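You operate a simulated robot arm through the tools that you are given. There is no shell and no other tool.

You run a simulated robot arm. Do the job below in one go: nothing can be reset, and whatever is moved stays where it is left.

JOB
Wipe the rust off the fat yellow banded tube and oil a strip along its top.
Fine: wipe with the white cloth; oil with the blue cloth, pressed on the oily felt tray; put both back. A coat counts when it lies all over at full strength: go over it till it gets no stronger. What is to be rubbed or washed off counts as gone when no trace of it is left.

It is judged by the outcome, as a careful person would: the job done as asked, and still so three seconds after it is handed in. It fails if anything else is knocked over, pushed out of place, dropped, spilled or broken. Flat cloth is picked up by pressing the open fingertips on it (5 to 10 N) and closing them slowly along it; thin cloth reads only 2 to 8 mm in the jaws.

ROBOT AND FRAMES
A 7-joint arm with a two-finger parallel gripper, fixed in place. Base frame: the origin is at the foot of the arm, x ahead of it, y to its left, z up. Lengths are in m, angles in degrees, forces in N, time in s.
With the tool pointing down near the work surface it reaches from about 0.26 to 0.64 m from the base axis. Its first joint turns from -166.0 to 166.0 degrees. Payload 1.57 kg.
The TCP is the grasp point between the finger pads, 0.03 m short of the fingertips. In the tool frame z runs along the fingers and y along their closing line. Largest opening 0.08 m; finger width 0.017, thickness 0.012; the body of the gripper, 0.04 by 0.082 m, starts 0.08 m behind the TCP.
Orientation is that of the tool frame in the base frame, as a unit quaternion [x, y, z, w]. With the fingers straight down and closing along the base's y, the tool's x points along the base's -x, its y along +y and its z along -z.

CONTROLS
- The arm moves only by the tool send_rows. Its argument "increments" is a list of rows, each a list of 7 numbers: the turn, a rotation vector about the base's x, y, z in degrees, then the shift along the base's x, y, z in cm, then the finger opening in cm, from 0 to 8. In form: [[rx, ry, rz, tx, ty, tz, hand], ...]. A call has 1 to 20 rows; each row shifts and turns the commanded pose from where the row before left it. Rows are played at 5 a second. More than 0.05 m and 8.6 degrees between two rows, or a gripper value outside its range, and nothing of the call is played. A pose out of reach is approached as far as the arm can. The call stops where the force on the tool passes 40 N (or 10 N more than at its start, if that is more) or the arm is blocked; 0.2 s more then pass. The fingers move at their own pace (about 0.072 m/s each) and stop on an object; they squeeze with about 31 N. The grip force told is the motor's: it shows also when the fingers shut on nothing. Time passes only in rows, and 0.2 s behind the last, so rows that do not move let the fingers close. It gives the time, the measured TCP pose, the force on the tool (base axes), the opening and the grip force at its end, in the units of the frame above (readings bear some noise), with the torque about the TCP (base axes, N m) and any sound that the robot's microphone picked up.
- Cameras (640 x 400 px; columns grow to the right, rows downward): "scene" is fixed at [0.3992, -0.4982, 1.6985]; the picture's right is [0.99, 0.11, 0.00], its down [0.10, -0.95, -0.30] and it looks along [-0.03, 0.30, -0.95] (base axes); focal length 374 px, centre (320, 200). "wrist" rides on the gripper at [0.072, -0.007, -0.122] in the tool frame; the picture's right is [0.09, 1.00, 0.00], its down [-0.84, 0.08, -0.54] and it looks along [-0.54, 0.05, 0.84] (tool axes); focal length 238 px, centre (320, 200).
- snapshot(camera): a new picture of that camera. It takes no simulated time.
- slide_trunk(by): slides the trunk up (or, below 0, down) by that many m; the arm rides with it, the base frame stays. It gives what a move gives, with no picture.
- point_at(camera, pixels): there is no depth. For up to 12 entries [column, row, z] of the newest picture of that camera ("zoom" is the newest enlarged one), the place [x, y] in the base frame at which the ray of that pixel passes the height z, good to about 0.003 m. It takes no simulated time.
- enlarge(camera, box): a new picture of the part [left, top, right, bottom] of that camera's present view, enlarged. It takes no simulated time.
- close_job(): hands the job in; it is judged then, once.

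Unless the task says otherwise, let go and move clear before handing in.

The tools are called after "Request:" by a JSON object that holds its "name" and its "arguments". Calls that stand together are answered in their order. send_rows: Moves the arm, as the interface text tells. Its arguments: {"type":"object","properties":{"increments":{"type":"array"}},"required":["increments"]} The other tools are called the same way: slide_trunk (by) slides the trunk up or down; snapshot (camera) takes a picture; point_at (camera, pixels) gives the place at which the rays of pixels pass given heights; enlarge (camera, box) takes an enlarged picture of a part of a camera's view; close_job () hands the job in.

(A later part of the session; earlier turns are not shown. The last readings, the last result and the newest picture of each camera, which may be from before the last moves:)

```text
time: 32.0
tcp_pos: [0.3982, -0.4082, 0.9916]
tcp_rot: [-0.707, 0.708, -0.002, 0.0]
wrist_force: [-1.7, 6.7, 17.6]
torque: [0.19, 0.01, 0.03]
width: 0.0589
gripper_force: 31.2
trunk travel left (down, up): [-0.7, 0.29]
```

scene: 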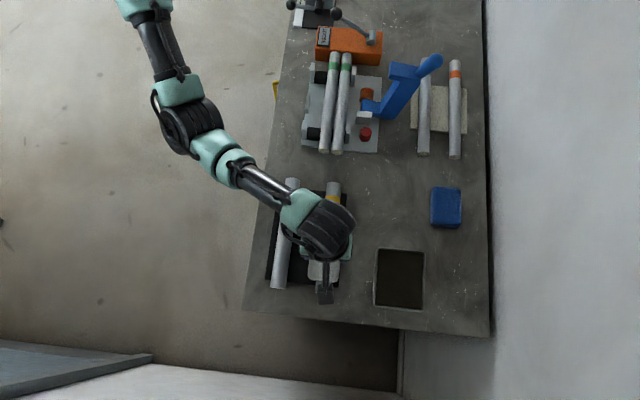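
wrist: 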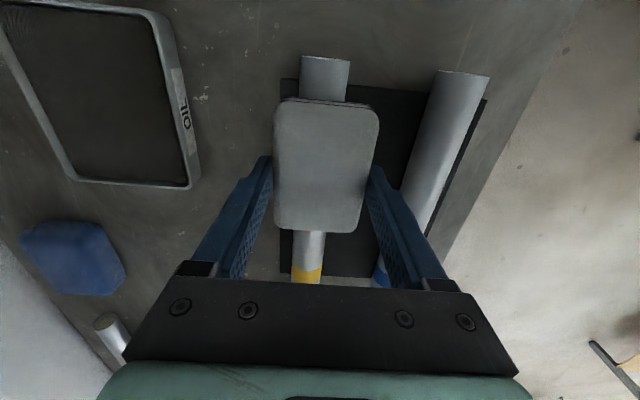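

The strokes run evenly at about 17 N. I'll do another pair of strokes, then lift and move aside to inspect.

Request:
{"name": "send_rows", "arguments": {"increments": [[0, 0, 0, 0, 1.2, 0, 5.1], [0, 0, 0, 0, 1.2, 0, 5.1], [0, 0, 0, 0, 1.2, 0, 5.1], [0, 0, 0, 0, 1.2, 0, 5.1], [0, 0, 0, 0, 1.2, 0, 5.1], [0, 0, 0, 0, 1.2, 0, 5.1], [0, 0, 0, 0, 1.2, 0, 5.1], [0, 0, 0, 0, 1.2, 0, 5.1], [0, 0, 0, 0, -1.2, 0, 5.1], [0, 0, 0, 0, -1.2, 0, 5.1], [0, 0, 0, 0, -1.2, 0, 5.1], [0, 0, 0, 0, -1.2, 0, 5.1], [0, 0, 0, 0, 0, 1.0, 5.1], [0, 0, 0, 0, 0, 3, 5.1], [0, 0, 0, 0, 0, 3, 5.1], [0, 0, 0, 4, 3, 0, 5.1], [0, 0, 0, 4, 3, 0, 5.1], [0, 0, 0, 4, 3, 0, 5.1], [0, 0, 0, 0, 0, 0, 5.1]]}}

Request:
{"name": "enlarge", "arguments": {"camera": "scene", "box": [270, 170, 390, 300]}}

Request:
{"name": "snapshot", "arguments": {"camera": "wrist"}}

```text
time: 36.0
tcp_pos: [0.5178, -0.2713, 1.0601]
tcp_rot: [-0.707, 0.707, 0.0, 0.001]
wrist_force: [-0.1, -0.3, -0.9]
torque: [0.03, 0.03, 0.02]
width: 0.0588
gripper_force: 31.1
trunk travel left (down, up): [-0.7, 0.29]
```

```text
3.08 times, centred on (330, 235) of scene
```

zoom: 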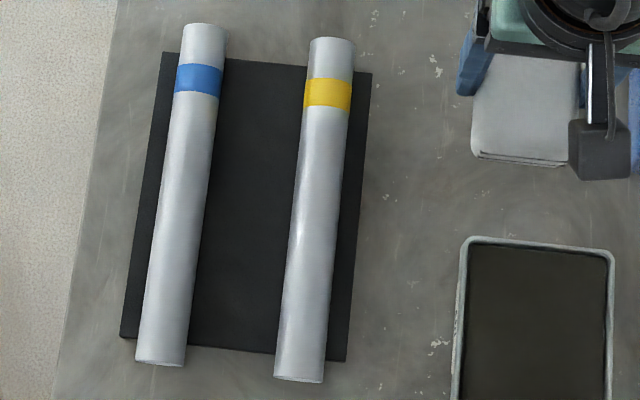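

```text
taken
```

wrist: 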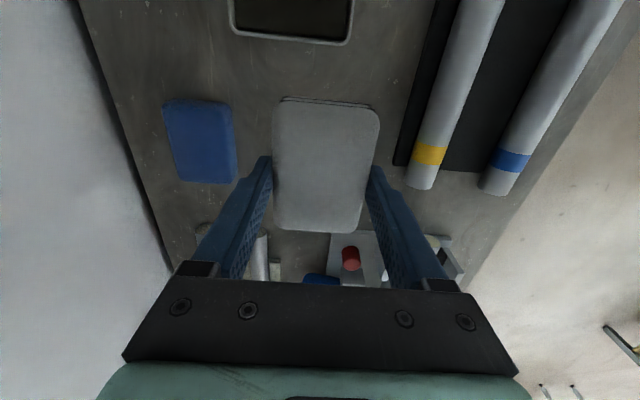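

The rust patch looks gone from the whole tube. I'll zoom in tightly for any faint trace.

Request:
{"name": "enlarge", "arguments": {"camera": "scene", "box": [305, 215, 355, 255]}}

Request:
{"name": "enlarge", "arguments": {"camera": "scene", "box": [300, 250, 350, 300]}}

Request:
{"name": "enlarge", "arguments": {"camera": "wrist", "box": [400, 0, 520, 100]}}

```text
10.00 times, centred on (330, 235) of scene
```

zoom: 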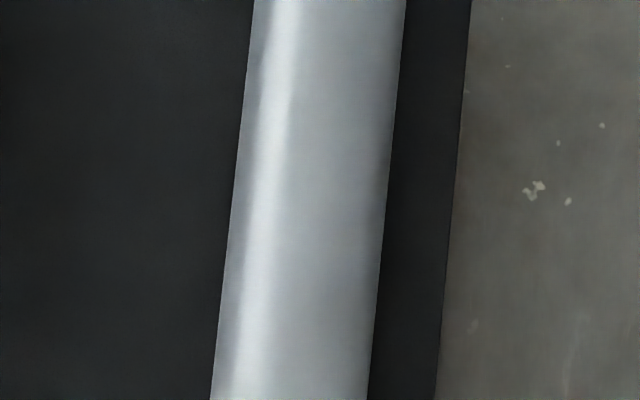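

```text
8.00 times, centred on (325, 275) of scene
```

zoom: 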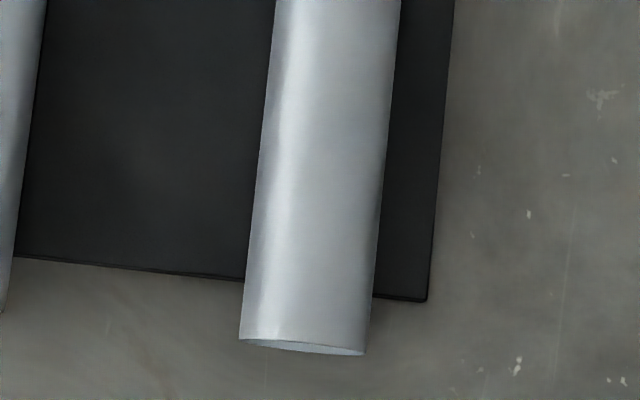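

```text
4.00 times, centred on (460, 50) of wrist
```

zoom: 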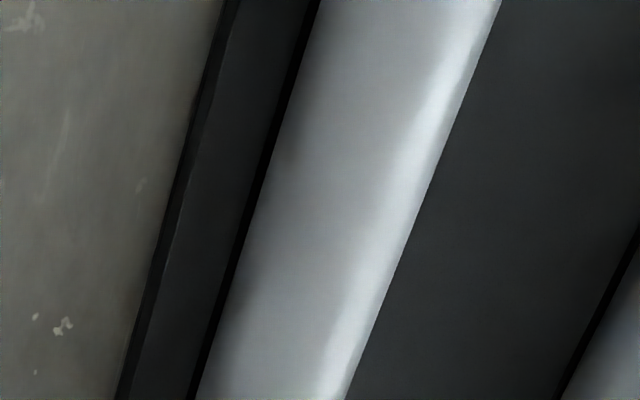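

No trace is visible, but to be sure I'll go back and make a few more strokes over the area, reversing my path and landing softly.

Request:
{"name": "send_rows", "arguments": {"increments": [[0, 0, 0, -4, -3, 0, 5.1], [0, 0, 0, -4, -3, 0, 5.1], [0, 0, 0, -4, -3, 0, 5.1], [0, 0, 0, 0, 0, -3, 5.1], [0, 0, 0, 0, 0, -2.5, 5.1], [0, 0, 0, 0, 0, -0.7, 5.1], [0, 0, 0, 0, 0, -0.4, 5.1], [0, 0, 0, 0, 0, -0.3, 5.1], [0, 0, 0, 0, 0, 0, 5.1]]}}

```text
time: 38.0
tcp_pos: [0.3972, -0.3623, 0.9905]
tcp_rot: [-0.706, 0.708, -0.001, 0.0]
wrist_force: [0.5, 0.2, -1.4]
torque: [0.02, 0.01, -0.01]
width: 0.0587
gripper_force: 31.6
trunk travel left (down, up): [-0.7, 0.29]
```

There's no contact force at the height where I had 16 N before, so something shifted — either the cloth in the jaws or the tube. I'll look before going on.

Request:
{"name": "snapshot", "arguments": {"camera": "wrist"}}

Request:
{"name": "enlarge", "arguments": {"camera": "scene", "box": [260, 170, 400, 310]}}

```text
taken
```

wrist: 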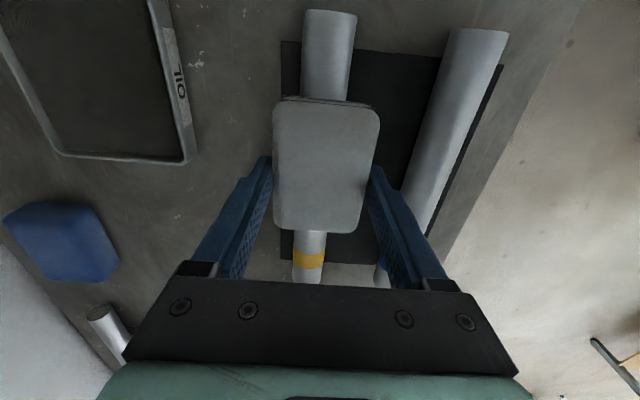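

```text
2.86 times, centred on (330, 240) of scene
```

zoom: 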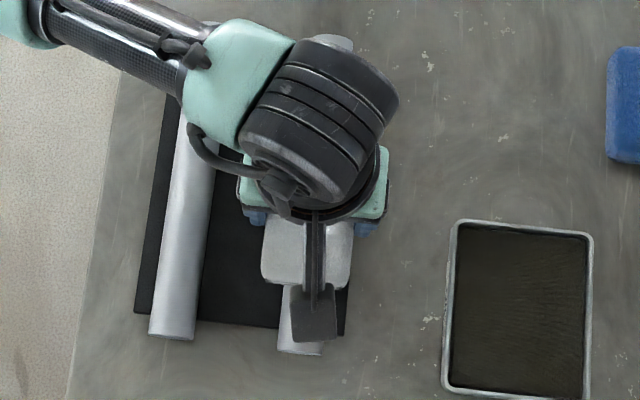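

The tube looks to be in place, so the pad likely rode up a millimetre or so in the jaws. I'll descend in small steps to regain contact.

Request:
{"name": "send_rows", "arguments": {"increments": [[0, 0, 0, 0, 0, -0.1, 5.1], [0, 0, 0, 0, 0, -0.1, 5.1], [0, 0, 0, 0, 0, 0, 5.1]]}}

```text
time: 38.8
tcp_pos: [0.3975, -0.3619, 0.9904]
tcp_rot: [-0.706, 0.708, -0.002, 0.001]
wrist_force: [-1.3, -0.3, 10.7]
torque: [0.14, 0.0, 0.01]
width: 0.0588
gripper_force: 31.3
trunk travel left (down, up): [-0.7, 0.29]
```

Contact again at about 11 N. I'll do four more strokes over the former rust area.

Request:
{"name": "send_rows", "arguments": {"increments": [[0, 0, 0, 0, -1.2, 0, 5.1], [0, 0, 0, 0, -1.2, 0, 5.1], [0, 0, 0, 0, -1.2, 0, 5.1], [0, 0, 0, 0, -1.2, 0, 5.1], [0, 0, 0, 0, 1.2, 0, 5.1], [0, 0, 0, 0, 1.2, 0, 5.1], [0, 0, 0, 0, 1.2, 0, 5.1], [0, 0, 0, 0, 1.2, 0, 5.1], [0, 0, 0, 0, 1.2, 0, 5.1], [0, 0, 0, 0, 1.2, 0, 5.1], [0, 0, 0, 0, 1.2, 0, 5.1], [0, 0, 0, 0, 1.2, 0, 5.1], [0, 0, 0, 0, -1.2, 0, 5.1], [0, 0, 0, 0, -1.2, 0, 5.1], [0, 0, 0, 0, -1.2, 0, 5.1], [0, 0, 0, 0, -1.2, 0, 5.1], [0, 0, 0, 0, -1.2, 0, 5.1], [0, 0, 0, 0, -1.2, 0, 5.1], [0, 0, 0, 0, -1.2, 0, 5.1], [0, 0, 0, 0, -1.2, 0, 5.1]]}}

Request:
{"name": "send_rows", "arguments": {"increments": [[0, 0, 0, 0, 1.2, 0, 5.1], [0, 0, 0, 0, 1.2, 0, 5.1], [0, 0, 0, 0, 1.2, 0, 5.1], [0, 0, 0, 0, 1.2, 0, 5.1], [0, 0, 0, 0, 1.2, 0, 5.1], [0, 0, 0, 0, 1.2, 0, 5.1], [0, 0, 0, 0, 1.2, 0, 5.1], [0, 0, 0, 0, 1.2, 0, 5.1], [0, 0, 0, 0, -1.2, 0, 5.1], [0, 0, 0, 0, -1.2, 0, 5.1], [0, 0, 0, 0, -1.2, 0, 5.1], [0, 0, 0, 0, -1.2, 0, 5.1], [0, 0, 0, 0, 0, 1.0, 5.1], [0, 0, 0, 0, 0, 3, 5.1], [0, 0, 0, 0, 0, 3, 5.1], [0, 0, 0, 4, 3, 0, 5.1], [0, 0, 0, 4, 3, 0, 5.1], [0, 0, 0, 4, 3, 0, 5.1], [0, 0, 0, 0.2, 3, 0, 5.1], [0, 0, 0, 0, 0, 0, 5.1]]}}

Request:
{"name": "snapshot", "arguments": {"camera": "scene"}}

Request:
{"name": "snapshot", "arguments": {"camera": "wrist"}}

```text
time: 43.0
tcp_pos: [0.3981, -0.4089, 0.9905]
tcp_rot: [-0.707, 0.707, -0.001, 0.0]
wrist_force: [-0.4, 7.9, 18.7]
torque: [0.36, -0.01, 0.03]
width: 0.0589
gripper_force: 31.4
trunk travel left (down, up): [-0.7, 0.29]
```

```text
time: 47.2
tcp_pos: [0.522, -0.2432, 1.0585]
tcp_rot: [-0.707, 0.707, 0.0, 0.001]
wrist_force: [-0.2, -0.1, -0.6]
torque: [-0.01, 0.04, 0.01]
width: 0.0589
gripper_force: 30.8
trunk travel left (down, up): [-0.7, 0.29]
```

```text
taken
```

scene: 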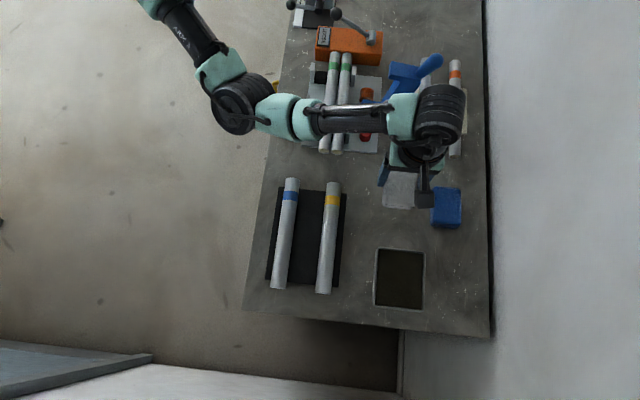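

```text
taken
```

wrist: 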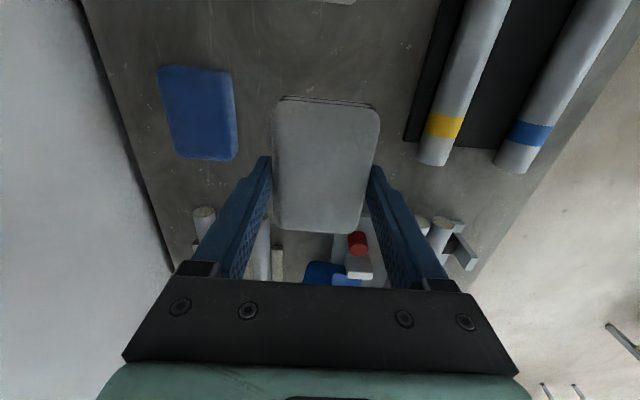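

The tube looks clean. I'm above the cloth's original spot, so I'll zoom once more on the tube and lower the white cloth back down.

Request:
{"name": "enlarge", "arguments": {"camera": "scene", "box": [290, 175, 370, 300]}}

Request:
{"name": "send_rows", "arguments": {"increments": [[0, 0, 0, 0, 0, -3, 5.1], [0, 0, 0, 0, 0, -3, 5.1], [0, 0, 0, 0, 0, -2, 5.1], [0, 0, 0, 0, 0, -1, 5.1], [0, 0, 0, 0, 0, -0.5, 5.1], [0, 0, 0, 0, 0, -0.2, 5.1], [0, 0, 0, 0, 0, 0, 5.1]]}}

```text
3.20 times, centred on (330, 238) of scene
```

zoom: 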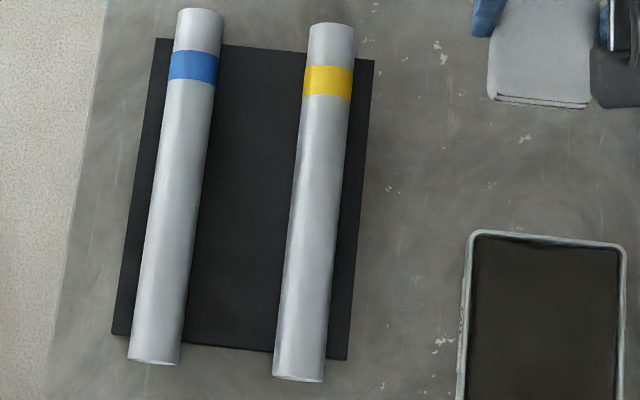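

```text
time: 48.8
tcp_pos: [0.5205, -0.2421, 0.9623]
tcp_rot: [-0.706, 0.708, -0.001, 0.001]
wrist_force: [-0.3, 0.1, -0.3]
torque: [0.03, 0.0, 0.05]
width: 0.0588
gripper_force: 30.6
trunk travel left (down, up): [-0.7, 0.29]
```

The tube is clean along its length. I'll lower the last few millimetres until the cloth touches the table.

Request:
{"name": "send_rows", "arguments": {"increments": [[0, 0, 0, 0, 0, -0.15, 5.1], [0, 0, 0, 0, 0, -0.15, 5.1], [0, 0, 0, 0, 0, -0.1, 5.1], [0, 0, 0, 0, 0, 0, 5.1]]}}

```text
time: 49.8
tcp_pos: [0.5204, -0.2419, 0.9571]
tcp_rot: [-0.706, 0.708, 0.0, 0.0]
wrist_force: [-1.0, 0.0, -0.2]
torque: [-0.01, -0.01, 0.02]
width: 0.059
gripper_force: 30.9
trunk travel left (down, up): [-0.7, 0.29]
```

Request:
{"name": "send_rows", "arguments": {"increments": [[0, 0, 0, 0, 0, -0.1, 5.1], [0, 0, 0, 0, 0, -0.1, 5.1], [0, 0, 0, 0, 0, 0, 5.1]]}}

```text
time: 50.6
tcp_pos: [0.52, -0.2416, 0.9555]
tcp_rot: [-0.706, 0.708, -0.001, 0.001]
wrist_force: [-0.4, 0.0, -0.7]
torque: [0.02, -0.02, 0.02]
width: 0.0587
gripper_force: 31.6
trunk travel left (down, up): [-0.7, 0.29]
```

Request:
{"name": "send_rows", "arguments": {"increments": [[0, 0, 0, 0, 0, -0.1, 5.1], [0, 0, 0, 0, 0, 0, 5.1]]}}

```text
time: 51.2
tcp_pos: [0.5197, -0.2422, 0.9553]
tcp_rot: [-0.707, 0.708, -0.001, 0.0]
wrist_force: [-0.3, -0.1, 2.4]
torque: [0.08, 0.08, 0.0]
width: 0.0588
gripper_force: 31.2
trunk travel left (down, up): [-0.7, 0.29]
```

The cloth touches down at 2.4 N. I'll open the fingers and rise straight up.

Request:
{"name": "send_rows", "arguments": {"increments": [[0, 0, 0, 0, 0, 0, 6.2], [0, 0, 0, 0, 0, 0, 7.0], [0, 0, 0, 0, 0, 0, 8], [0, 0, 0, 0, 0, 0, 8], [0, 0, 0, 0, 0, 2, 8], [0, 0, 0, 0, 0, 3, 8], [0, 0, 0, 0, 0, 4, 8], [0, 0, 0, 0, 0, 4, 8], [0, 0, 0, 0, 0, 0, 8]]}}

Request:
{"name": "snapshot", "arguments": {"camera": "wrist"}}

Request:
{"name": "snapshot", "arguments": {"camera": "scene"}}

Request:
{"name": "enlarge", "arguments": {"camera": "scene", "box": [360, 170, 480, 240]}}

```text
time: 53.2
tcp_pos: [0.5194, -0.2412, 1.0857]
tcp_rot: [-0.707, 0.707, 0.0, 0.001]
wrist_force: [-0.2, -0.9, 0.5]
torque: [-0.01, -0.04, 0.04]
width: 0.0802
gripper_force: 0.1
trunk travel left (down, up): [-0.7, 0.29]
```

```text
taken
```

wrist: 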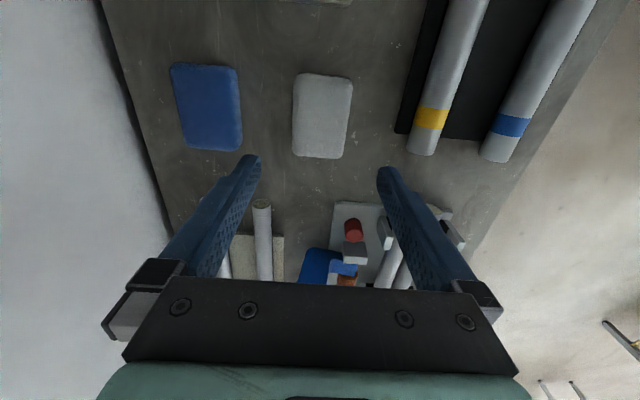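

```text
taken
```

scene: 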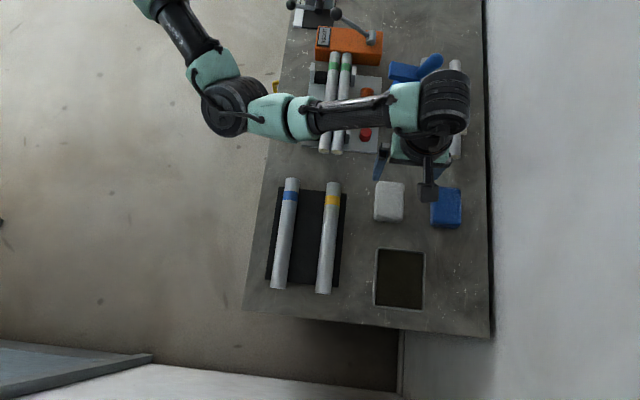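

```text
5.33 times, centred on (420, 205) of scene
```

zoom: 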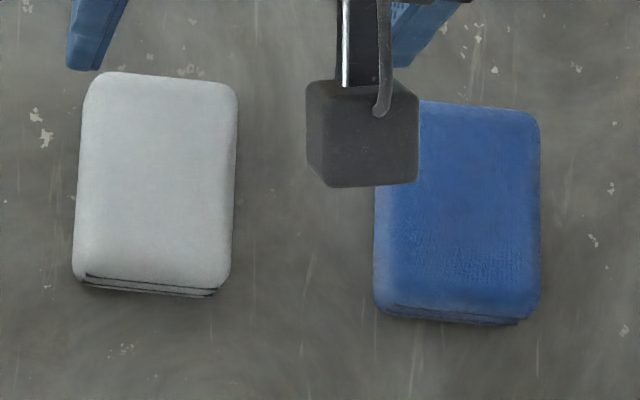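

The white cloth is back in place, matching the earlier picture. Next I'll measure the blue cloth and the tray precisely.

Request:
{"name": "point_at", "arguments": {"camera": "wrist", "pixels": [[171, 70, 0.935], [238, 75, 0.935], [178, 110, 0.935], [241, 112, 0.935], [186, 146, 0.935], [242, 145, 0.935], [205, 64, 0.925], [212, 151, 0.94], [293, 110, 0.935], [351, 110, 0.935], [322, 74, 0.925], [318, 158, 0.94]]}}

Request:
{"name": "point_at", "arguments": {"camera": "scene", "pixels": [[430.5, 205, 0.935], [461.2, 205, 0.935], [445, 188.0, 0.94], [445, 227.5, 0.922], [378, 248, 0.925], [424.5, 253, 0.925], [374, 307, 0.925], [423, 309.5, 0.925], [381, 252, 0.925], [421.5, 255, 0.925], [377, 303, 0.925], [420.5, 305.5, 0.925]]}}

Request:
{"name": "enlarge", "arguments": {"camera": "scene", "box": [360, 235, 440, 320]}}

```text
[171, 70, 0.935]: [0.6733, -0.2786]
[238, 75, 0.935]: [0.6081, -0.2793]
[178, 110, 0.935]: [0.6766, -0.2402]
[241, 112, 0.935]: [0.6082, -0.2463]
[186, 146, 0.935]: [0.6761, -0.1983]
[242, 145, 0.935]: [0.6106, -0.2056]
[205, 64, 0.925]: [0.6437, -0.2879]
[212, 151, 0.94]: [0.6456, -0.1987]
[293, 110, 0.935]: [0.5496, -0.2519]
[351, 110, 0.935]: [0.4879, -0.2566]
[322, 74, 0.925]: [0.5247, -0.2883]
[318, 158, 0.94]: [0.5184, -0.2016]
```

```text
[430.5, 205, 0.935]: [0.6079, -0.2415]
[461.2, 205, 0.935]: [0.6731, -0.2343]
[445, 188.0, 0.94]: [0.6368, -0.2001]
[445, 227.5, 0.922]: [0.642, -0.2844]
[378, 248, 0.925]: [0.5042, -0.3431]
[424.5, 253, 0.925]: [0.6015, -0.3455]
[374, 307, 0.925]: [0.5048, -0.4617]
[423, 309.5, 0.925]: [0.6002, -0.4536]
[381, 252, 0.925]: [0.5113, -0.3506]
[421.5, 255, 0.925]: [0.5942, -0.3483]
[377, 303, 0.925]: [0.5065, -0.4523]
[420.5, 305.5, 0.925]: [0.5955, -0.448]
```

```text
4.71 times, centred on (400, 278) of scene
```

zoom: 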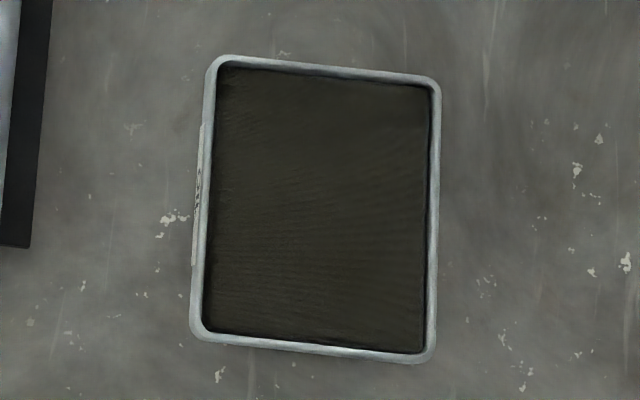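

Blue cloth centre is about (0.642,-0.242) and the tray interior spans x 0.511–0.595, y -0.349…-0.450. I'll tilt the fingers 17° toward -y (which keeps the closing line level) plus 6° toward +x for reach, then move above the blue cloth in free air to test reach.

Request:
{"name": "send_rows", "arguments": {"increments": [[-8.5, 0, 0, 0, 0, 0, 8], [-8.5, 0, 0, 0, 0, 0, 8], [0, -6, 0, 0, 0, 0, 8], [0, 0, 0, 3.05, 0.15, 0, 8], [0, 0, 0, 3.05, 0.15, 0, 8], [0, 0, 0, 3.05, 0.15, 0, 8], [0, 0, 0, 3.05, 0.15, 0, 8], [0, 0, 0, 0, 0, -2.5, 8], [0, 0, 0, 0, 0, -2.5, 8], [0, 0, 0, 0, 0, 0, 8]]}}

Request:
{"name": "snapshot", "arguments": {"camera": "wrist"}}

Request:
{"name": "snapshot", "arguments": {"camera": "scene"}}

```text
time: 55.4
tcp_pos: [0.6432, -0.2362, 1.0371]
tcp_rot: [-0.692, 0.704, -0.141, -0.067]
wrist_force: [0.2, 0.4, -0.1]
torque: [0.0, -0.03, 0.02]
width: 0.08
gripper_force: 0.0
trunk travel left (down, up): [-0.7, 0.29]
```

```text
taken
```

wrist: 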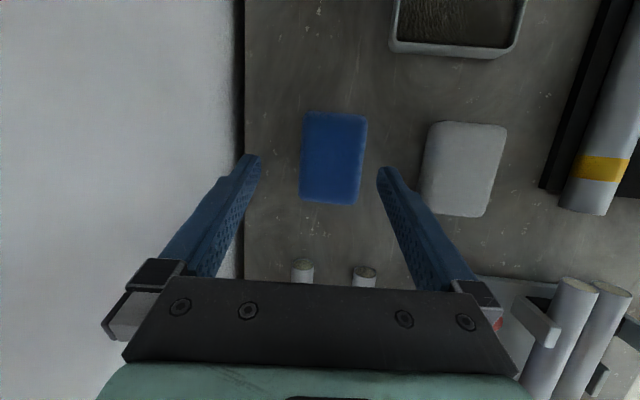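

```text
taken
```

scene: 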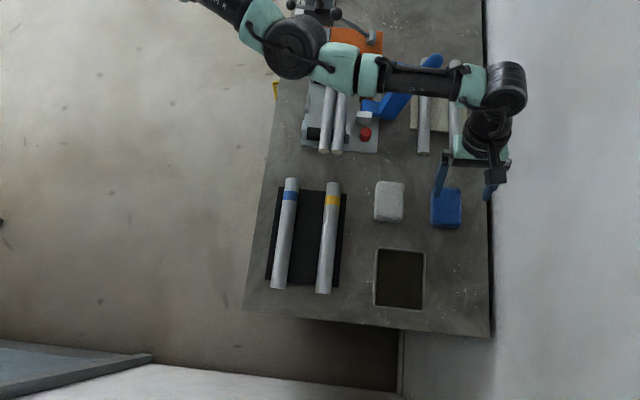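

The tilted pose is reachable above the blue cloth, which sits nearly centred between the fingers at about (333,158). I'll measure its exact centre from this view.

Request:
{"name": "point_at", "arguments": {"camera": "wrist", "pixels": [[304, 120, 0.935], [368, 124, 0.935], [301, 160, 0.935], [365, 160, 0.935], [300, 195, 0.935], [361, 197, 0.935], [335, 111, 0.925], [330, 204, 0.94]]}}

Request:
{"name": "enlarge", "arguments": {"camera": "wrist", "box": [230, 90, 430, 220]}}

Request:
{"name": "enlarge", "arguments": {"camera": "scene", "box": [340, 30, 540, 170]}}

```text
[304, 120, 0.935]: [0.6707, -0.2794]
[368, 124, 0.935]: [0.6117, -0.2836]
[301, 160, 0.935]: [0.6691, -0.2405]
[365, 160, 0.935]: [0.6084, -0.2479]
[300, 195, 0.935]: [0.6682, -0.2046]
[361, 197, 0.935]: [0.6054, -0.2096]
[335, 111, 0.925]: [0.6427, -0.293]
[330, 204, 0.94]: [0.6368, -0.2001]
```

```text
3.08 times, centred on (330, 155) of wrist
```

zoom: 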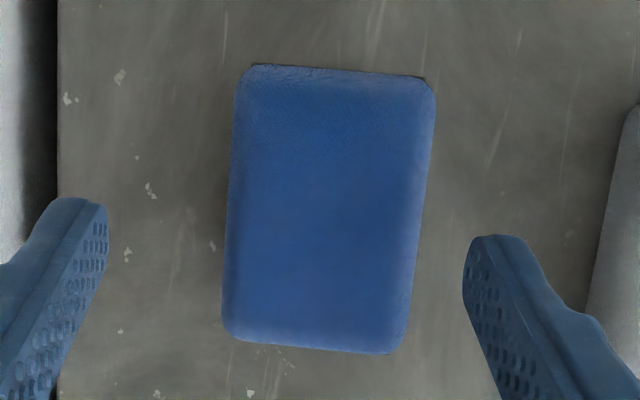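

```text
2.86 times, centred on (440, 100) of scene
```

zoom: 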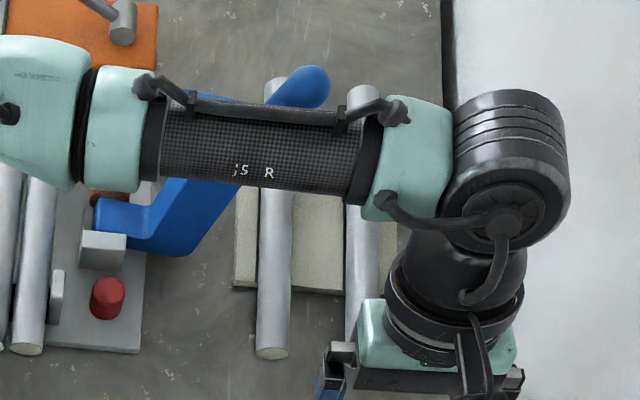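

The pad centre is about (0.640,-0.242). I'll shift -5 mm in x to account for the tilt and descend to just above the pad, checking reach.

Request:
{"name": "send_rows", "arguments": {"increments": [[0, 0, 0, -0.5, 0, 0, 8], [0, 0, 0, 0, 0, -2, 8], [0, 0, 0, 0, 0, -2, 8], [0, 0, 0, 0, 0, -1, 8], [0, 0, 0, 0, 0, -0.8, 8], [0, 0, 0, 0, 0, 0, 8]]}}

Request:
{"name": "snapshot", "arguments": {"camera": "wrist"}}

Request:
{"name": "enlarge", "arguments": {"camera": "scene", "box": [340, 40, 540, 240]}}

```text
time: 56.8
tcp_pos: [0.6365, -0.2354, 0.9775]
tcp_rot: [-0.692, 0.705, -0.14, -0.068]
wrist_force: [1.1, -1.2, 0.1]
torque: [0.01, 0.03, 0.04]
width: 0.0799
gripper_force: 0.1
trunk travel left (down, up): [-0.7, 0.29]
```

```text
taken
```

wrist: 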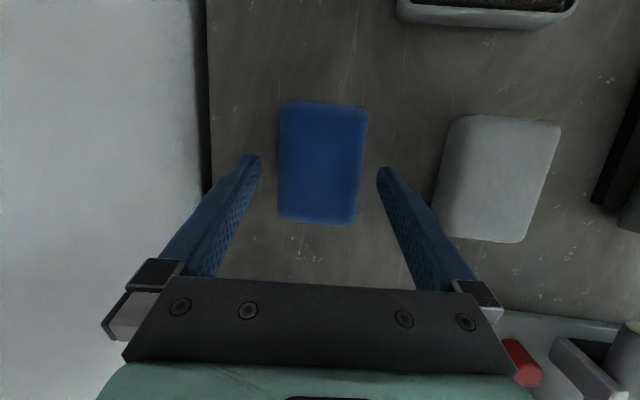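

```text
2.00 times, centred on (440, 140) of scene
```

zoom: 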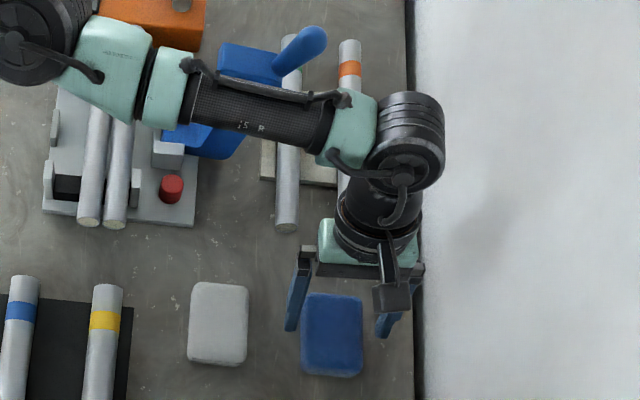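

All is within reach and the pad is between the fingers. I'll descend the last 15 mm gently.

Request:
{"name": "send_rows", "arguments": {"increments": [[0, 0, 0, 0, 0, -0.5, 8], [0, 0, 0, 0, 0, -0.4, 8], [0, 0, 0, 0, 0, -0.3, 8], [0, 0, 0, 0, 0, -0.2, 8], [0, 0, 0, 0, 0, 0, 8]]}}

Request:
{"name": "snapshot", "arguments": {"camera": "wrist"}}

Request:
{"name": "enlarge", "arguments": {"camera": "scene", "box": [410, 160, 490, 240]}}

```text
time: 58.0
tcp_pos: [0.6367, -0.2363, 0.9636]
tcp_rot: [-0.693, 0.704, -0.142, -0.067]
wrist_force: [-0.9, -0.4, 0.0]
torque: [0.05, -0.01, 0.02]
width: 0.0798
gripper_force: 0.0
trunk travel left (down, up): [-0.7, 0.29]
```

```text
taken
```

wrist: 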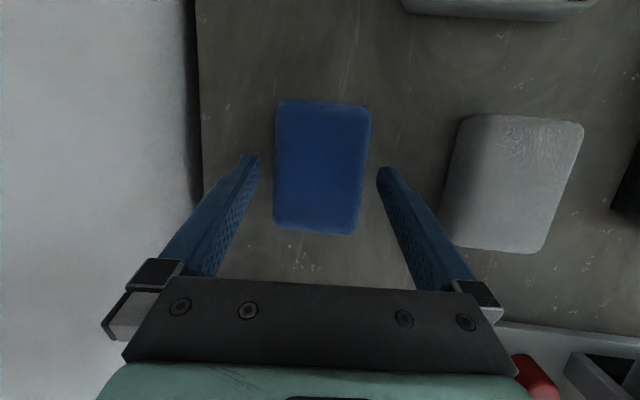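

```text
5.00 times, centred on (450, 200) of scene
```

zoom: 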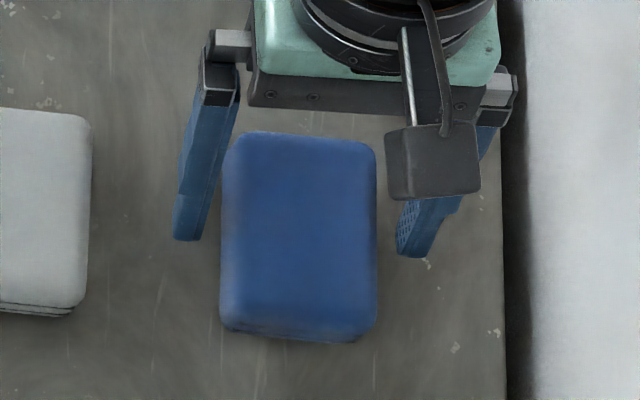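

The fingers straddle the pad and I'm about 1 mm off centre. I'll trim x by -1 mm, lower 2 mm and close slowly on the pad.

Request:
{"name": "send_rows", "arguments": {"increments": [[0, 0, 0, -0.1, 0, -0.2, 8], [0, 0, 0, 0, 0, 0, 7.4], [0, 0, 0, 0, 0, 0, 6.9], [0, 0, 0, 0, 0, 0, 6.5], [0, 0, 0, 0, 0, 0, 6.2], [0, 0, 0, 0, 0, 0, 6.0], [0, 0, 0, 0, 0, 0, 5.8], [0, 0, 0, 0, 0, 0, 5.6], [0, 0, 0, 0, 0, 0, 5.4], [0, 0, 0, 0, 0, 0, 5.1], [0, 0, 0, 0, 0, 0, 5.1]]}}

Request:
{"name": "snapshot", "arguments": {"camera": "wrist"}}

Request:
{"name": "enlarge", "arguments": {"camera": "scene", "box": [410, 160, 490, 240]}}

```text
time: 60.4
tcp_pos: [0.6366, -0.2357, 0.962]
tcp_rot: [-0.693, 0.703, -0.142, -0.067]
wrist_force: [-0.8, -0.6, 1.1]
torque: [0.05, 0.09, -0.03]
width: 0.0605
gripper_force: 31.1
trunk travel left (down, up): [-0.7, 0.29]
```

```text
taken
```

wrist: 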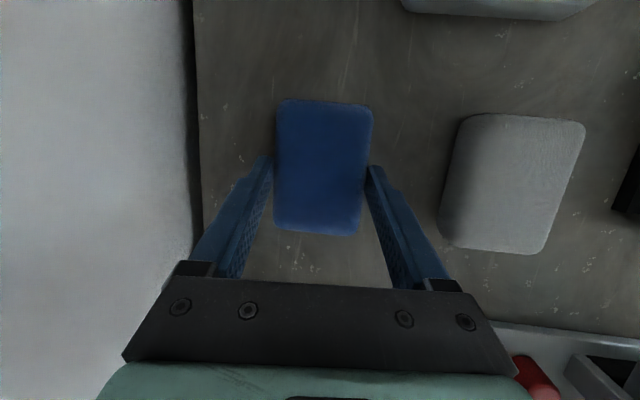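

```text
5.00 times, centred on (450, 200) of scene
```

zoom: 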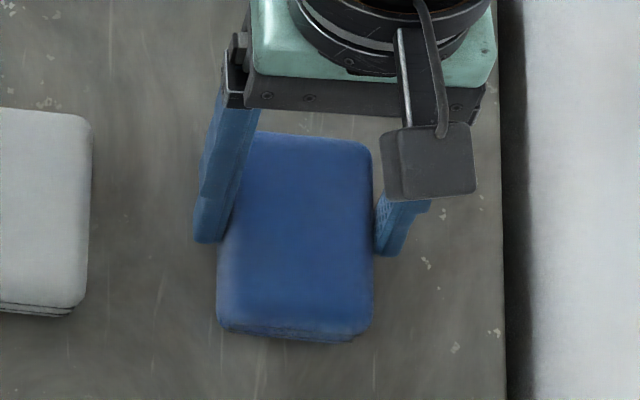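

Gripped at 60.5 mm with 31 N. I'll lift slowly and check the hold.

Request:
{"name": "send_rows", "arguments": {"increments": [[0, 0, 0, 0, 0, 0.3, 5.1], [0, 0, 0, 0, 0, 0.5, 5.1], [0, 0, 0, 0, 0, 1, 5.1], [0, 0, 0, 0, 0, 2, 5.1], [0, 0, 0, 0, 0, 2.5, 5.1], [0, 0, 0, 0, 0, 0, 5.1]]}}

Request:
{"name": "snapshot", "arguments": {"camera": "wrist"}}

Request:
{"name": "enlarge", "arguments": {"camera": "scene", "box": [400, 130, 500, 230]}}

```text
time: 61.8
tcp_pos: [0.6358, -0.2355, 1.0246]
tcp_rot: [-0.692, 0.705, -0.141, -0.068]
wrist_force: [-0.3, -0.4, -1.4]
torque: [0.04, -0.01, -0.01]
width: 0.0606
gripper_force: 31.3
trunk travel left (down, up): [-0.7, 0.29]
```

```text
taken
```

wrist: 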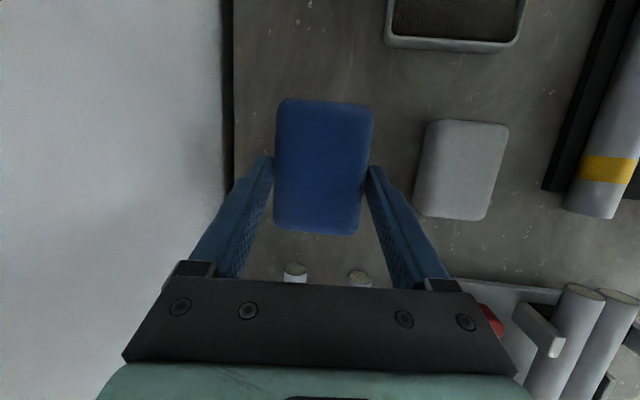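

```text
4.00 times, centred on (450, 180) of scene
```

zoom: 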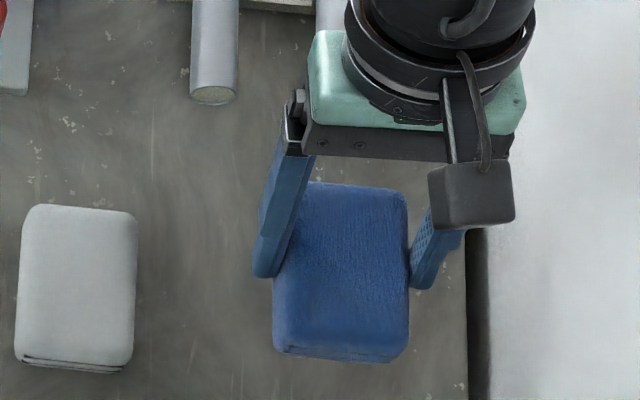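

The pad is held securely and hasn't slipped. I'll carry it to above the tray (interior centre about (0.553,-0.40)), taking the 6° x-tilt out on the way and keeping the -y tilt.

Request:
{"name": "send_rows", "arguments": {"increments": [[0, 0, 0, -1.7, -3.1, 0.4, 5.1], [0, 0, 0, -1.7, -3.1, 0, 5.1], [0, 0, 0, -1.7, -3.1, 0, 5.1], [0, 6, 0, -1.7, -3.1, 0, 5.1], [0, 0, 0, -1.7, -3.1, 0, 5.1], [0, 0, 0, 0, 0, 0, 5.1]]}}

Request:
{"name": "snapshot", "arguments": {"camera": "wrist"}}

Request:
{"name": "snapshot", "arguments": {"camera": "scene"}}

```text
time: 63.2
tcp_pos: [0.5495, -0.3923, 1.0268]
tcp_rot: [-0.699, 0.7, -0.105, -0.104]
wrist_force: [1.3, -0.5, 0.4]
torque: [-0.01, 0.02, 0.03]
width: 0.0604
gripper_force: 30.7
trunk travel left (down, up): [-0.7, 0.29]
```

```text
taken
```

wrist: 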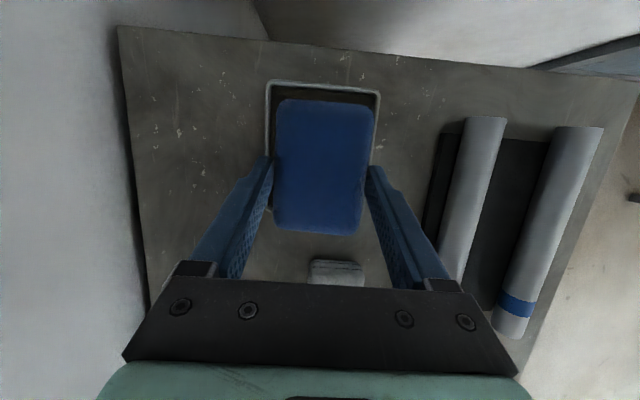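

```text
taken
```

scene: 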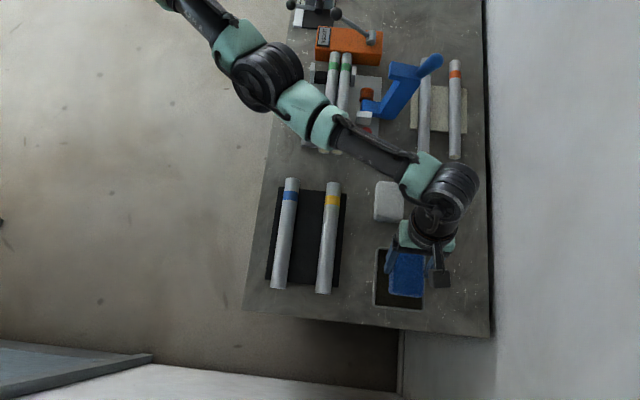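

Reached above the tray without any limit flag; the far rim shows at rows 82–95. I'll measure the rim from this view to align the pad.

Request:
{"name": "point_at", "arguments": {"camera": "wrist", "pixels": [[265, 84, 0.928], [381, 92, 0.928], [270, 86, 0.928], [376, 95, 0.928], [265, 120, 0.928], [378, 130, 0.928], [323, 84, 0.928], [323, 92, 0.928], [310, 262, 0.94], [362, 262, 0.94]]}}

Request:
{"name": "enlarge", "arguments": {"camera": "wrist", "box": [250, 70, 400, 170]}}

Request:
{"name": "enlarge", "arguments": {"camera": "scene", "box": [360, 230, 460, 320]}}

```text
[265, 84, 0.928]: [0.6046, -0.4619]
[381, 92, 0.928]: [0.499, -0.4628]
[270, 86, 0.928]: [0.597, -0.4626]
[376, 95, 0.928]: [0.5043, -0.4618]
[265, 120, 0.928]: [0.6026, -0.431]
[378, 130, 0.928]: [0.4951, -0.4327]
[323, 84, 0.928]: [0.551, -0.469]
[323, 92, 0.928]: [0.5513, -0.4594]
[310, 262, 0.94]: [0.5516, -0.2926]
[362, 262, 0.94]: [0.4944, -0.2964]
```

```text
4.00 times, centred on (325, 120) of wrist
```

zoom: 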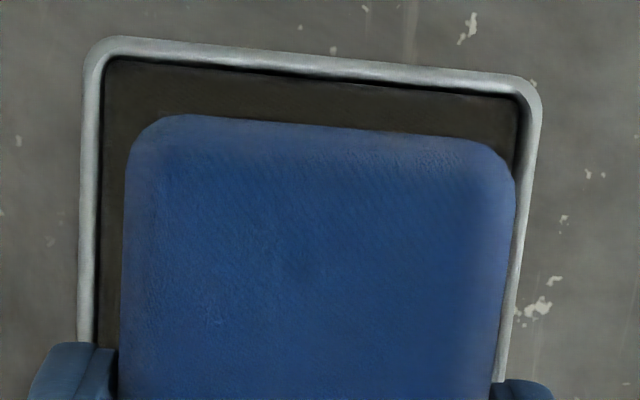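

```text
4.44 times, centred on (410, 275) of scene
```

zoom: 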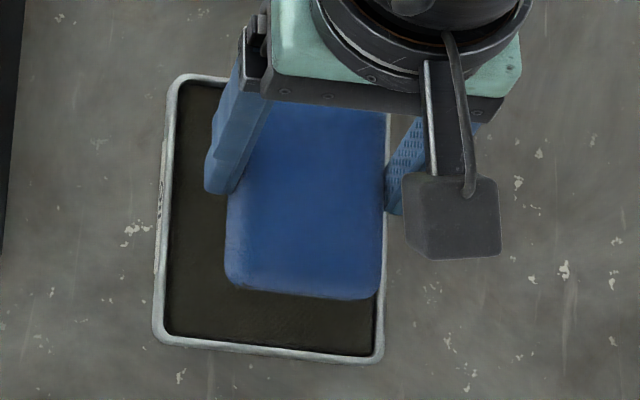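

The tray's interior centre is about (0.551,-0.401), so my pad needs about 1–2 mm of trim. I'll trim and descend to just above the felt.

Request:
{"name": "send_rows", "arguments": {"increments": [[0, 0, 0, 0.1, -0.15, -1.5, 5.1], [0, 0, 0, 0, 0, -1.5, 5.1], [0, 0, 0, 0, 0, -1.0, 5.1], [0, 0, 0, 0, 0, -0.7, 5.1], [0, 0, 0, 0, 0, -0.4, 5.1], [0, 0, 0, 0, 0, 0, 5.1]]}}

Request:
{"name": "snapshot", "arguments": {"camera": "wrist"}}

Request:
{"name": "enlarge", "arguments": {"camera": "scene", "box": [360, 230, 460, 320]}}

```text
time: 64.6
tcp_pos: [0.5498, -0.3906, 0.9806]
tcp_rot: [0.7, -0.699, 0.108, 0.103]
wrist_force: [0.9, -3.8, 11.3]
torque: [-0.04, -0.32, -0.12]
width: 0.0596
gripper_force: 31.2
trunk travel left (down, up): [-0.7, 0.29]
```

```text
taken
```

wrist: 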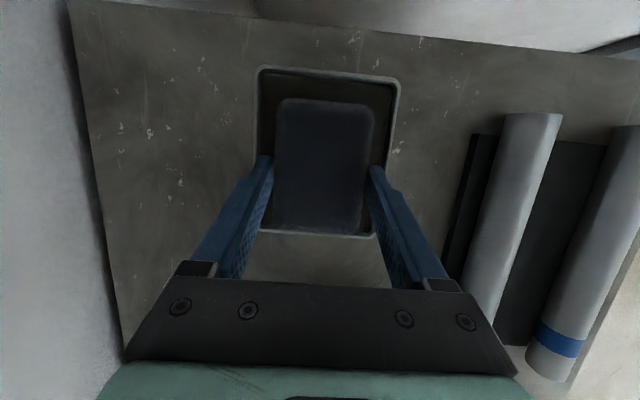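

```text
4.44 times, centred on (410, 275) of scene
```

zoom: 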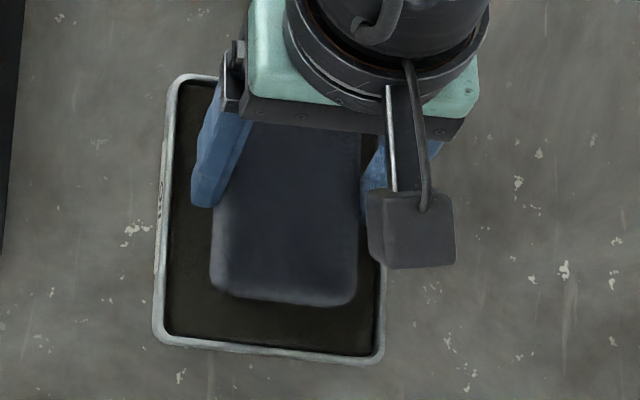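

The pad touched at 11 N and has already darkened with oil. The load sits toward its +x/+y side, so I'll lift a little, shift 4 mm toward -y (away from the near rim) and -1 mm in x, and press again.

Request:
{"name": "send_rows", "arguments": {"increments": [[0, 0, 0, 0, 0, 0.5, 5.1], [0, 0, 0, -0.1, -0.4, 0.2, 5.1], [0, 0, 0, 0, 0, -0.4, 5.1], [0, 0, 0, 0, 0, -0.3, 5.1], [0, 0, 0, 0, 0, 0, 5.1]]}}

Request:
{"name": "snapshot", "arguments": {"camera": "wrist"}}

```text
time: 65.8
tcp_pos: [0.5473, -0.3922, 0.9798]
tcp_rot: [-0.699, 0.699, -0.108, -0.104]
wrist_force: [-2.9, -0.4, 13.0]
torque: [0.01, -0.28, -0.04]
width: 0.0594
gripper_force: 30.6
out of reach, approached as far as the arm can: row 1
trunk travel left (down, up): [-0.7, 0.29]
```

```text
taken
```

wrist: 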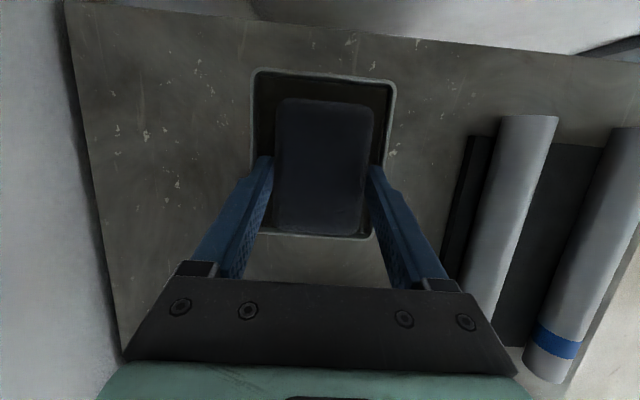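

The load is still on the pad's +x edge (offset ≈ +31 mm). I'll lift slightly, tilt the tool back by -4° about y to level the pad (this also eases the reach), and press again.

Request:
{"name": "send_rows", "arguments": {"increments": [[0, 0, 0, 0, 0, 0.5, 5.1], [0, -4, 0, 0, -0.1, 0, 5.1], [0, 0, 0, 0, 0, -0.3, 5.1], [0, 0, 0, 0, 0, -0.2, 5.1], [0, 0, 0, 0, 0, -0.1, 5.1], [0, 0, 0, 0, 0, 0, 5.1]]}}

Request:
{"name": "snapshot", "arguments": {"camera": "wrist"}}

Request:
{"name": "enlarge", "arguments": {"camera": "scene", "box": [360, 230, 460, 320]}}

```text
time: 67.2
tcp_pos: [0.5479, -0.3954, 0.981]
tcp_rot: [-0.695, 0.702, -0.133, -0.079]
wrist_force: [-0.2, 1.4, 18.4]
torque: [0.19, 0.52, -0.08]
width: 0.0591
gripper_force: 31.5
trunk travel left (down, up): [-0.7, 0.29]
```

```text
taken
```

wrist: 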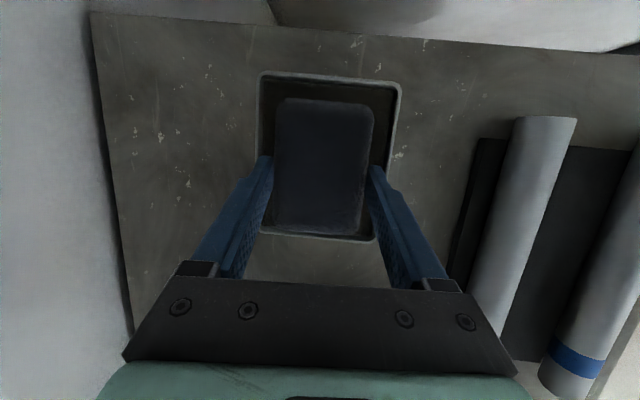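

```text
4.44 times, centred on (410, 275) of scene
```

zoom: 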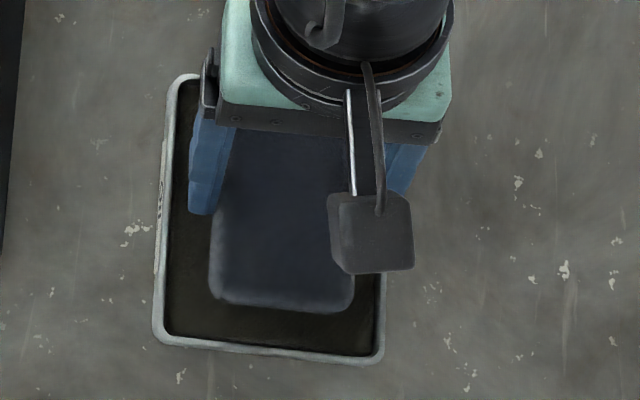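

Now the load is on the -x edge, so the pad has squared itself to the jaws (59.1 mm). I'll lift a little, rotate +3° to level it, and press the middle.

Request:
{"name": "send_rows", "arguments": {"increments": [[0, 0, 0, 0, 0, 0.5, 5.1], [0, 3, 0, 0.1, 0, 0, 5.1], [0, 0, 0, 0, 0, -0.3, 5.1], [0, 0, 0, 0, 0, -0.2, 5.1], [0, 0, 0, 0, 0, 0, 5.1]]}}

```text
time: 68.4
tcp_pos: [0.5484, -0.3931, 0.98]
tcp_rot: [-0.699, 0.7, -0.112, -0.098]
wrist_force: [-4.6, 3.7, 14.6]
torque: [0.12, 0.41, -0.03]
width: 0.059
gripper_force: 31.3
trunk travel left (down, up): [-0.7, 0.29]
```

The contact is now near the middle of the pad (offset about -15 mm, -2 mm) at 15 N. I'll hold the press briefly with a slight +1° rotation, then lift out and check the colour.

Request:
{"name": "send_rows", "arguments": {"increments": [[0, 1, 0, 0, 0, 0, 5.1], [0, 0, 0, 0, 0, 0, 5.1], [0, 0, 0, 0, 0, 0, 5.1], [0, 0, 0, 0, 0, 0.5, 5.1], [0, 0, 0, 0, 0, 1, 5.1], [0, 0, 0, 0, 0, 2, 5.1], [0, 0, 0, 0, 0, 2, 5.1], [0, 0, 0, 0, 0, 0, 5.1]]}}

Request:
{"name": "snapshot", "arguments": {"camera": "wrist"}}

Request:
{"name": "enlarge", "arguments": {"camera": "scene", "box": [360, 220, 460, 320]}}

```text
time: 70.2
tcp_pos: [0.5502, -0.3957, 1.031]
tcp_rot: [-0.698, 0.701, -0.103, -0.104]
wrist_force: [-0.6, 0.2, -0.2]
torque: [-0.01, 0.04, 0.02]
width: 0.059
gripper_force: 30.8
trunk travel left (down, up): [-0.7, 0.29]
```

```text
taken
```

wrist: 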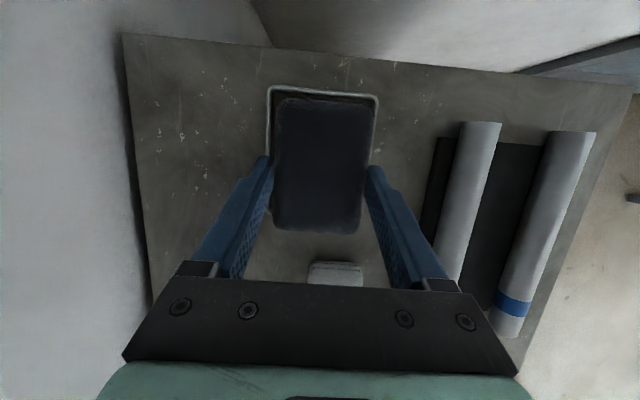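

```text
4.00 times, centred on (410, 270) of scene
```

zoom: 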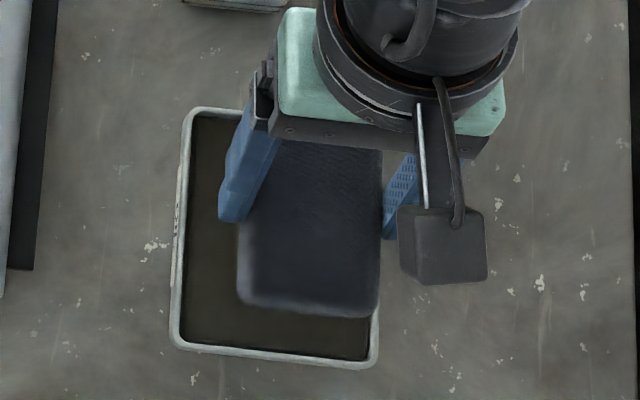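

The pad is now dark with oil. I'll carry it over the tube's middle at the same orientation and come down to just above contact.

Request:
{"name": "send_rows", "arguments": {"increments": [[0, 0, 0, -3.8, 1.1, 0, 5.1], [0, 0, 0, -3.8, 1.1, 0, 5.1], [0, 0, 0, -3.8, 1.1, 0, 5.1], [0, 0, 0, -3.8, 1.1, 0, 5.1], [0, 0, 0, 0, 0, -1.5, 5.1], [0, 0, 0, 0, 0, -0.8, 5.1], [0, 0, 0, 0, 0, 0, 5.1]]}}

Request:
{"name": "snapshot", "arguments": {"camera": "wrist"}}

Request:
{"name": "snapshot", "arguments": {"camera": "scene"}}

```text
time: 71.8
tcp_pos: [0.3972, -0.3514, 1.009]
tcp_rot: [-0.699, 0.7, -0.105, -0.104]
wrist_force: [0.1, 0.0, -0.8]
torque: [0.01, 0.0, 0.01]
width: 0.059
gripper_force: 31.1
trunk travel left (down, up): [-0.7, 0.29]
```

```text
taken
```

wrist: 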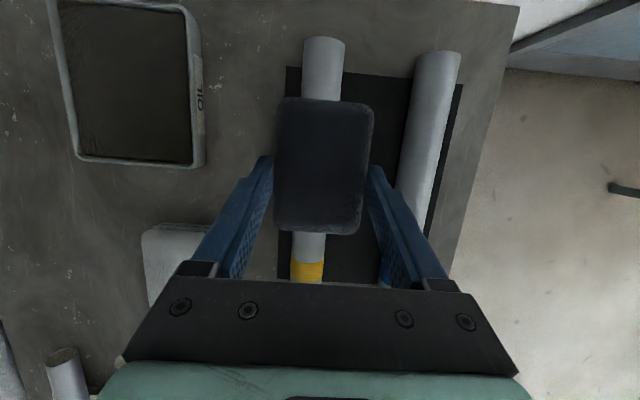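

```text
taken
```

scene: 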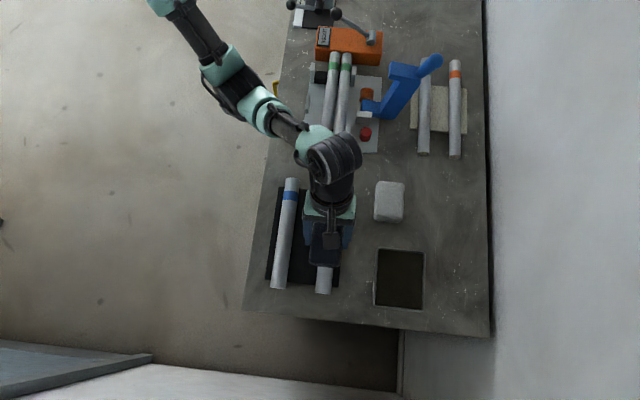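

The pad is over the tube and centred. I'll descend slowly to contact.

Request:
{"name": "send_rows", "arguments": {"increments": [[0, 0, 0, 0.1, 0, -0.4, 5.1], [0, 0, 0, 0, 0, -0.3, 5.1], [0, 0, 0, 0, 0, -0.2, 5.1], [0, 0, 0, 0, 0, -0.2, 5.1], [0, 0, 0, 0, 0, 0, 5.1]]}}

```text
time: 73.0
tcp_pos: [0.398, -0.3517, 0.9987]
tcp_rot: [-0.699, 0.7, -0.105, -0.104]
wrist_force: [0.3, -0.4, -1.0]
torque: [0.01, 0.0, -0.08]
width: 0.0589
gripper_force: 30.9
trunk travel left (down, up): [-0.7, 0.29]
```

Request:
{"name": "send_rows", "arguments": {"increments": [[0, 0, 0, 0, 0, -0.2, 5.1], [0, 0, 0, 0, 0, -0.15, 5.1], [0, 0, 0, 0, 0, 0, 5.1]]}}

```text
time: 73.8
tcp_pos: [0.399, -0.3519, 0.9945]
tcp_rot: [0.7, -0.699, 0.105, 0.104]
wrist_force: [-0.1, 0.8, 0.1]
torque: [-0.05, -0.01, 0.0]
width: 0.0591
gripper_force: 31.4
trunk travel left (down, up): [-0.7, 0.29]
```

Request:
{"name": "send_rows", "arguments": {"increments": [[0, 0, 0, 0, 0, -0.15, 5.1], [0, 0, 0, 0, 0, -0.1, 5.1], [0, 0, 0, 0, 0, 0, 5.1]]}}

```text
time: 74.6
tcp_pos: [0.3987, -0.3517, 0.9942]
tcp_rot: [-0.698, 0.7, -0.108, -0.104]
wrist_force: [0.0, 0.8, 14.5]
torque: [0.15, 0.0, 0.03]
width: 0.0588
gripper_force: 31.1
trunk travel left (down, up): [-0.7, 0.29]
```

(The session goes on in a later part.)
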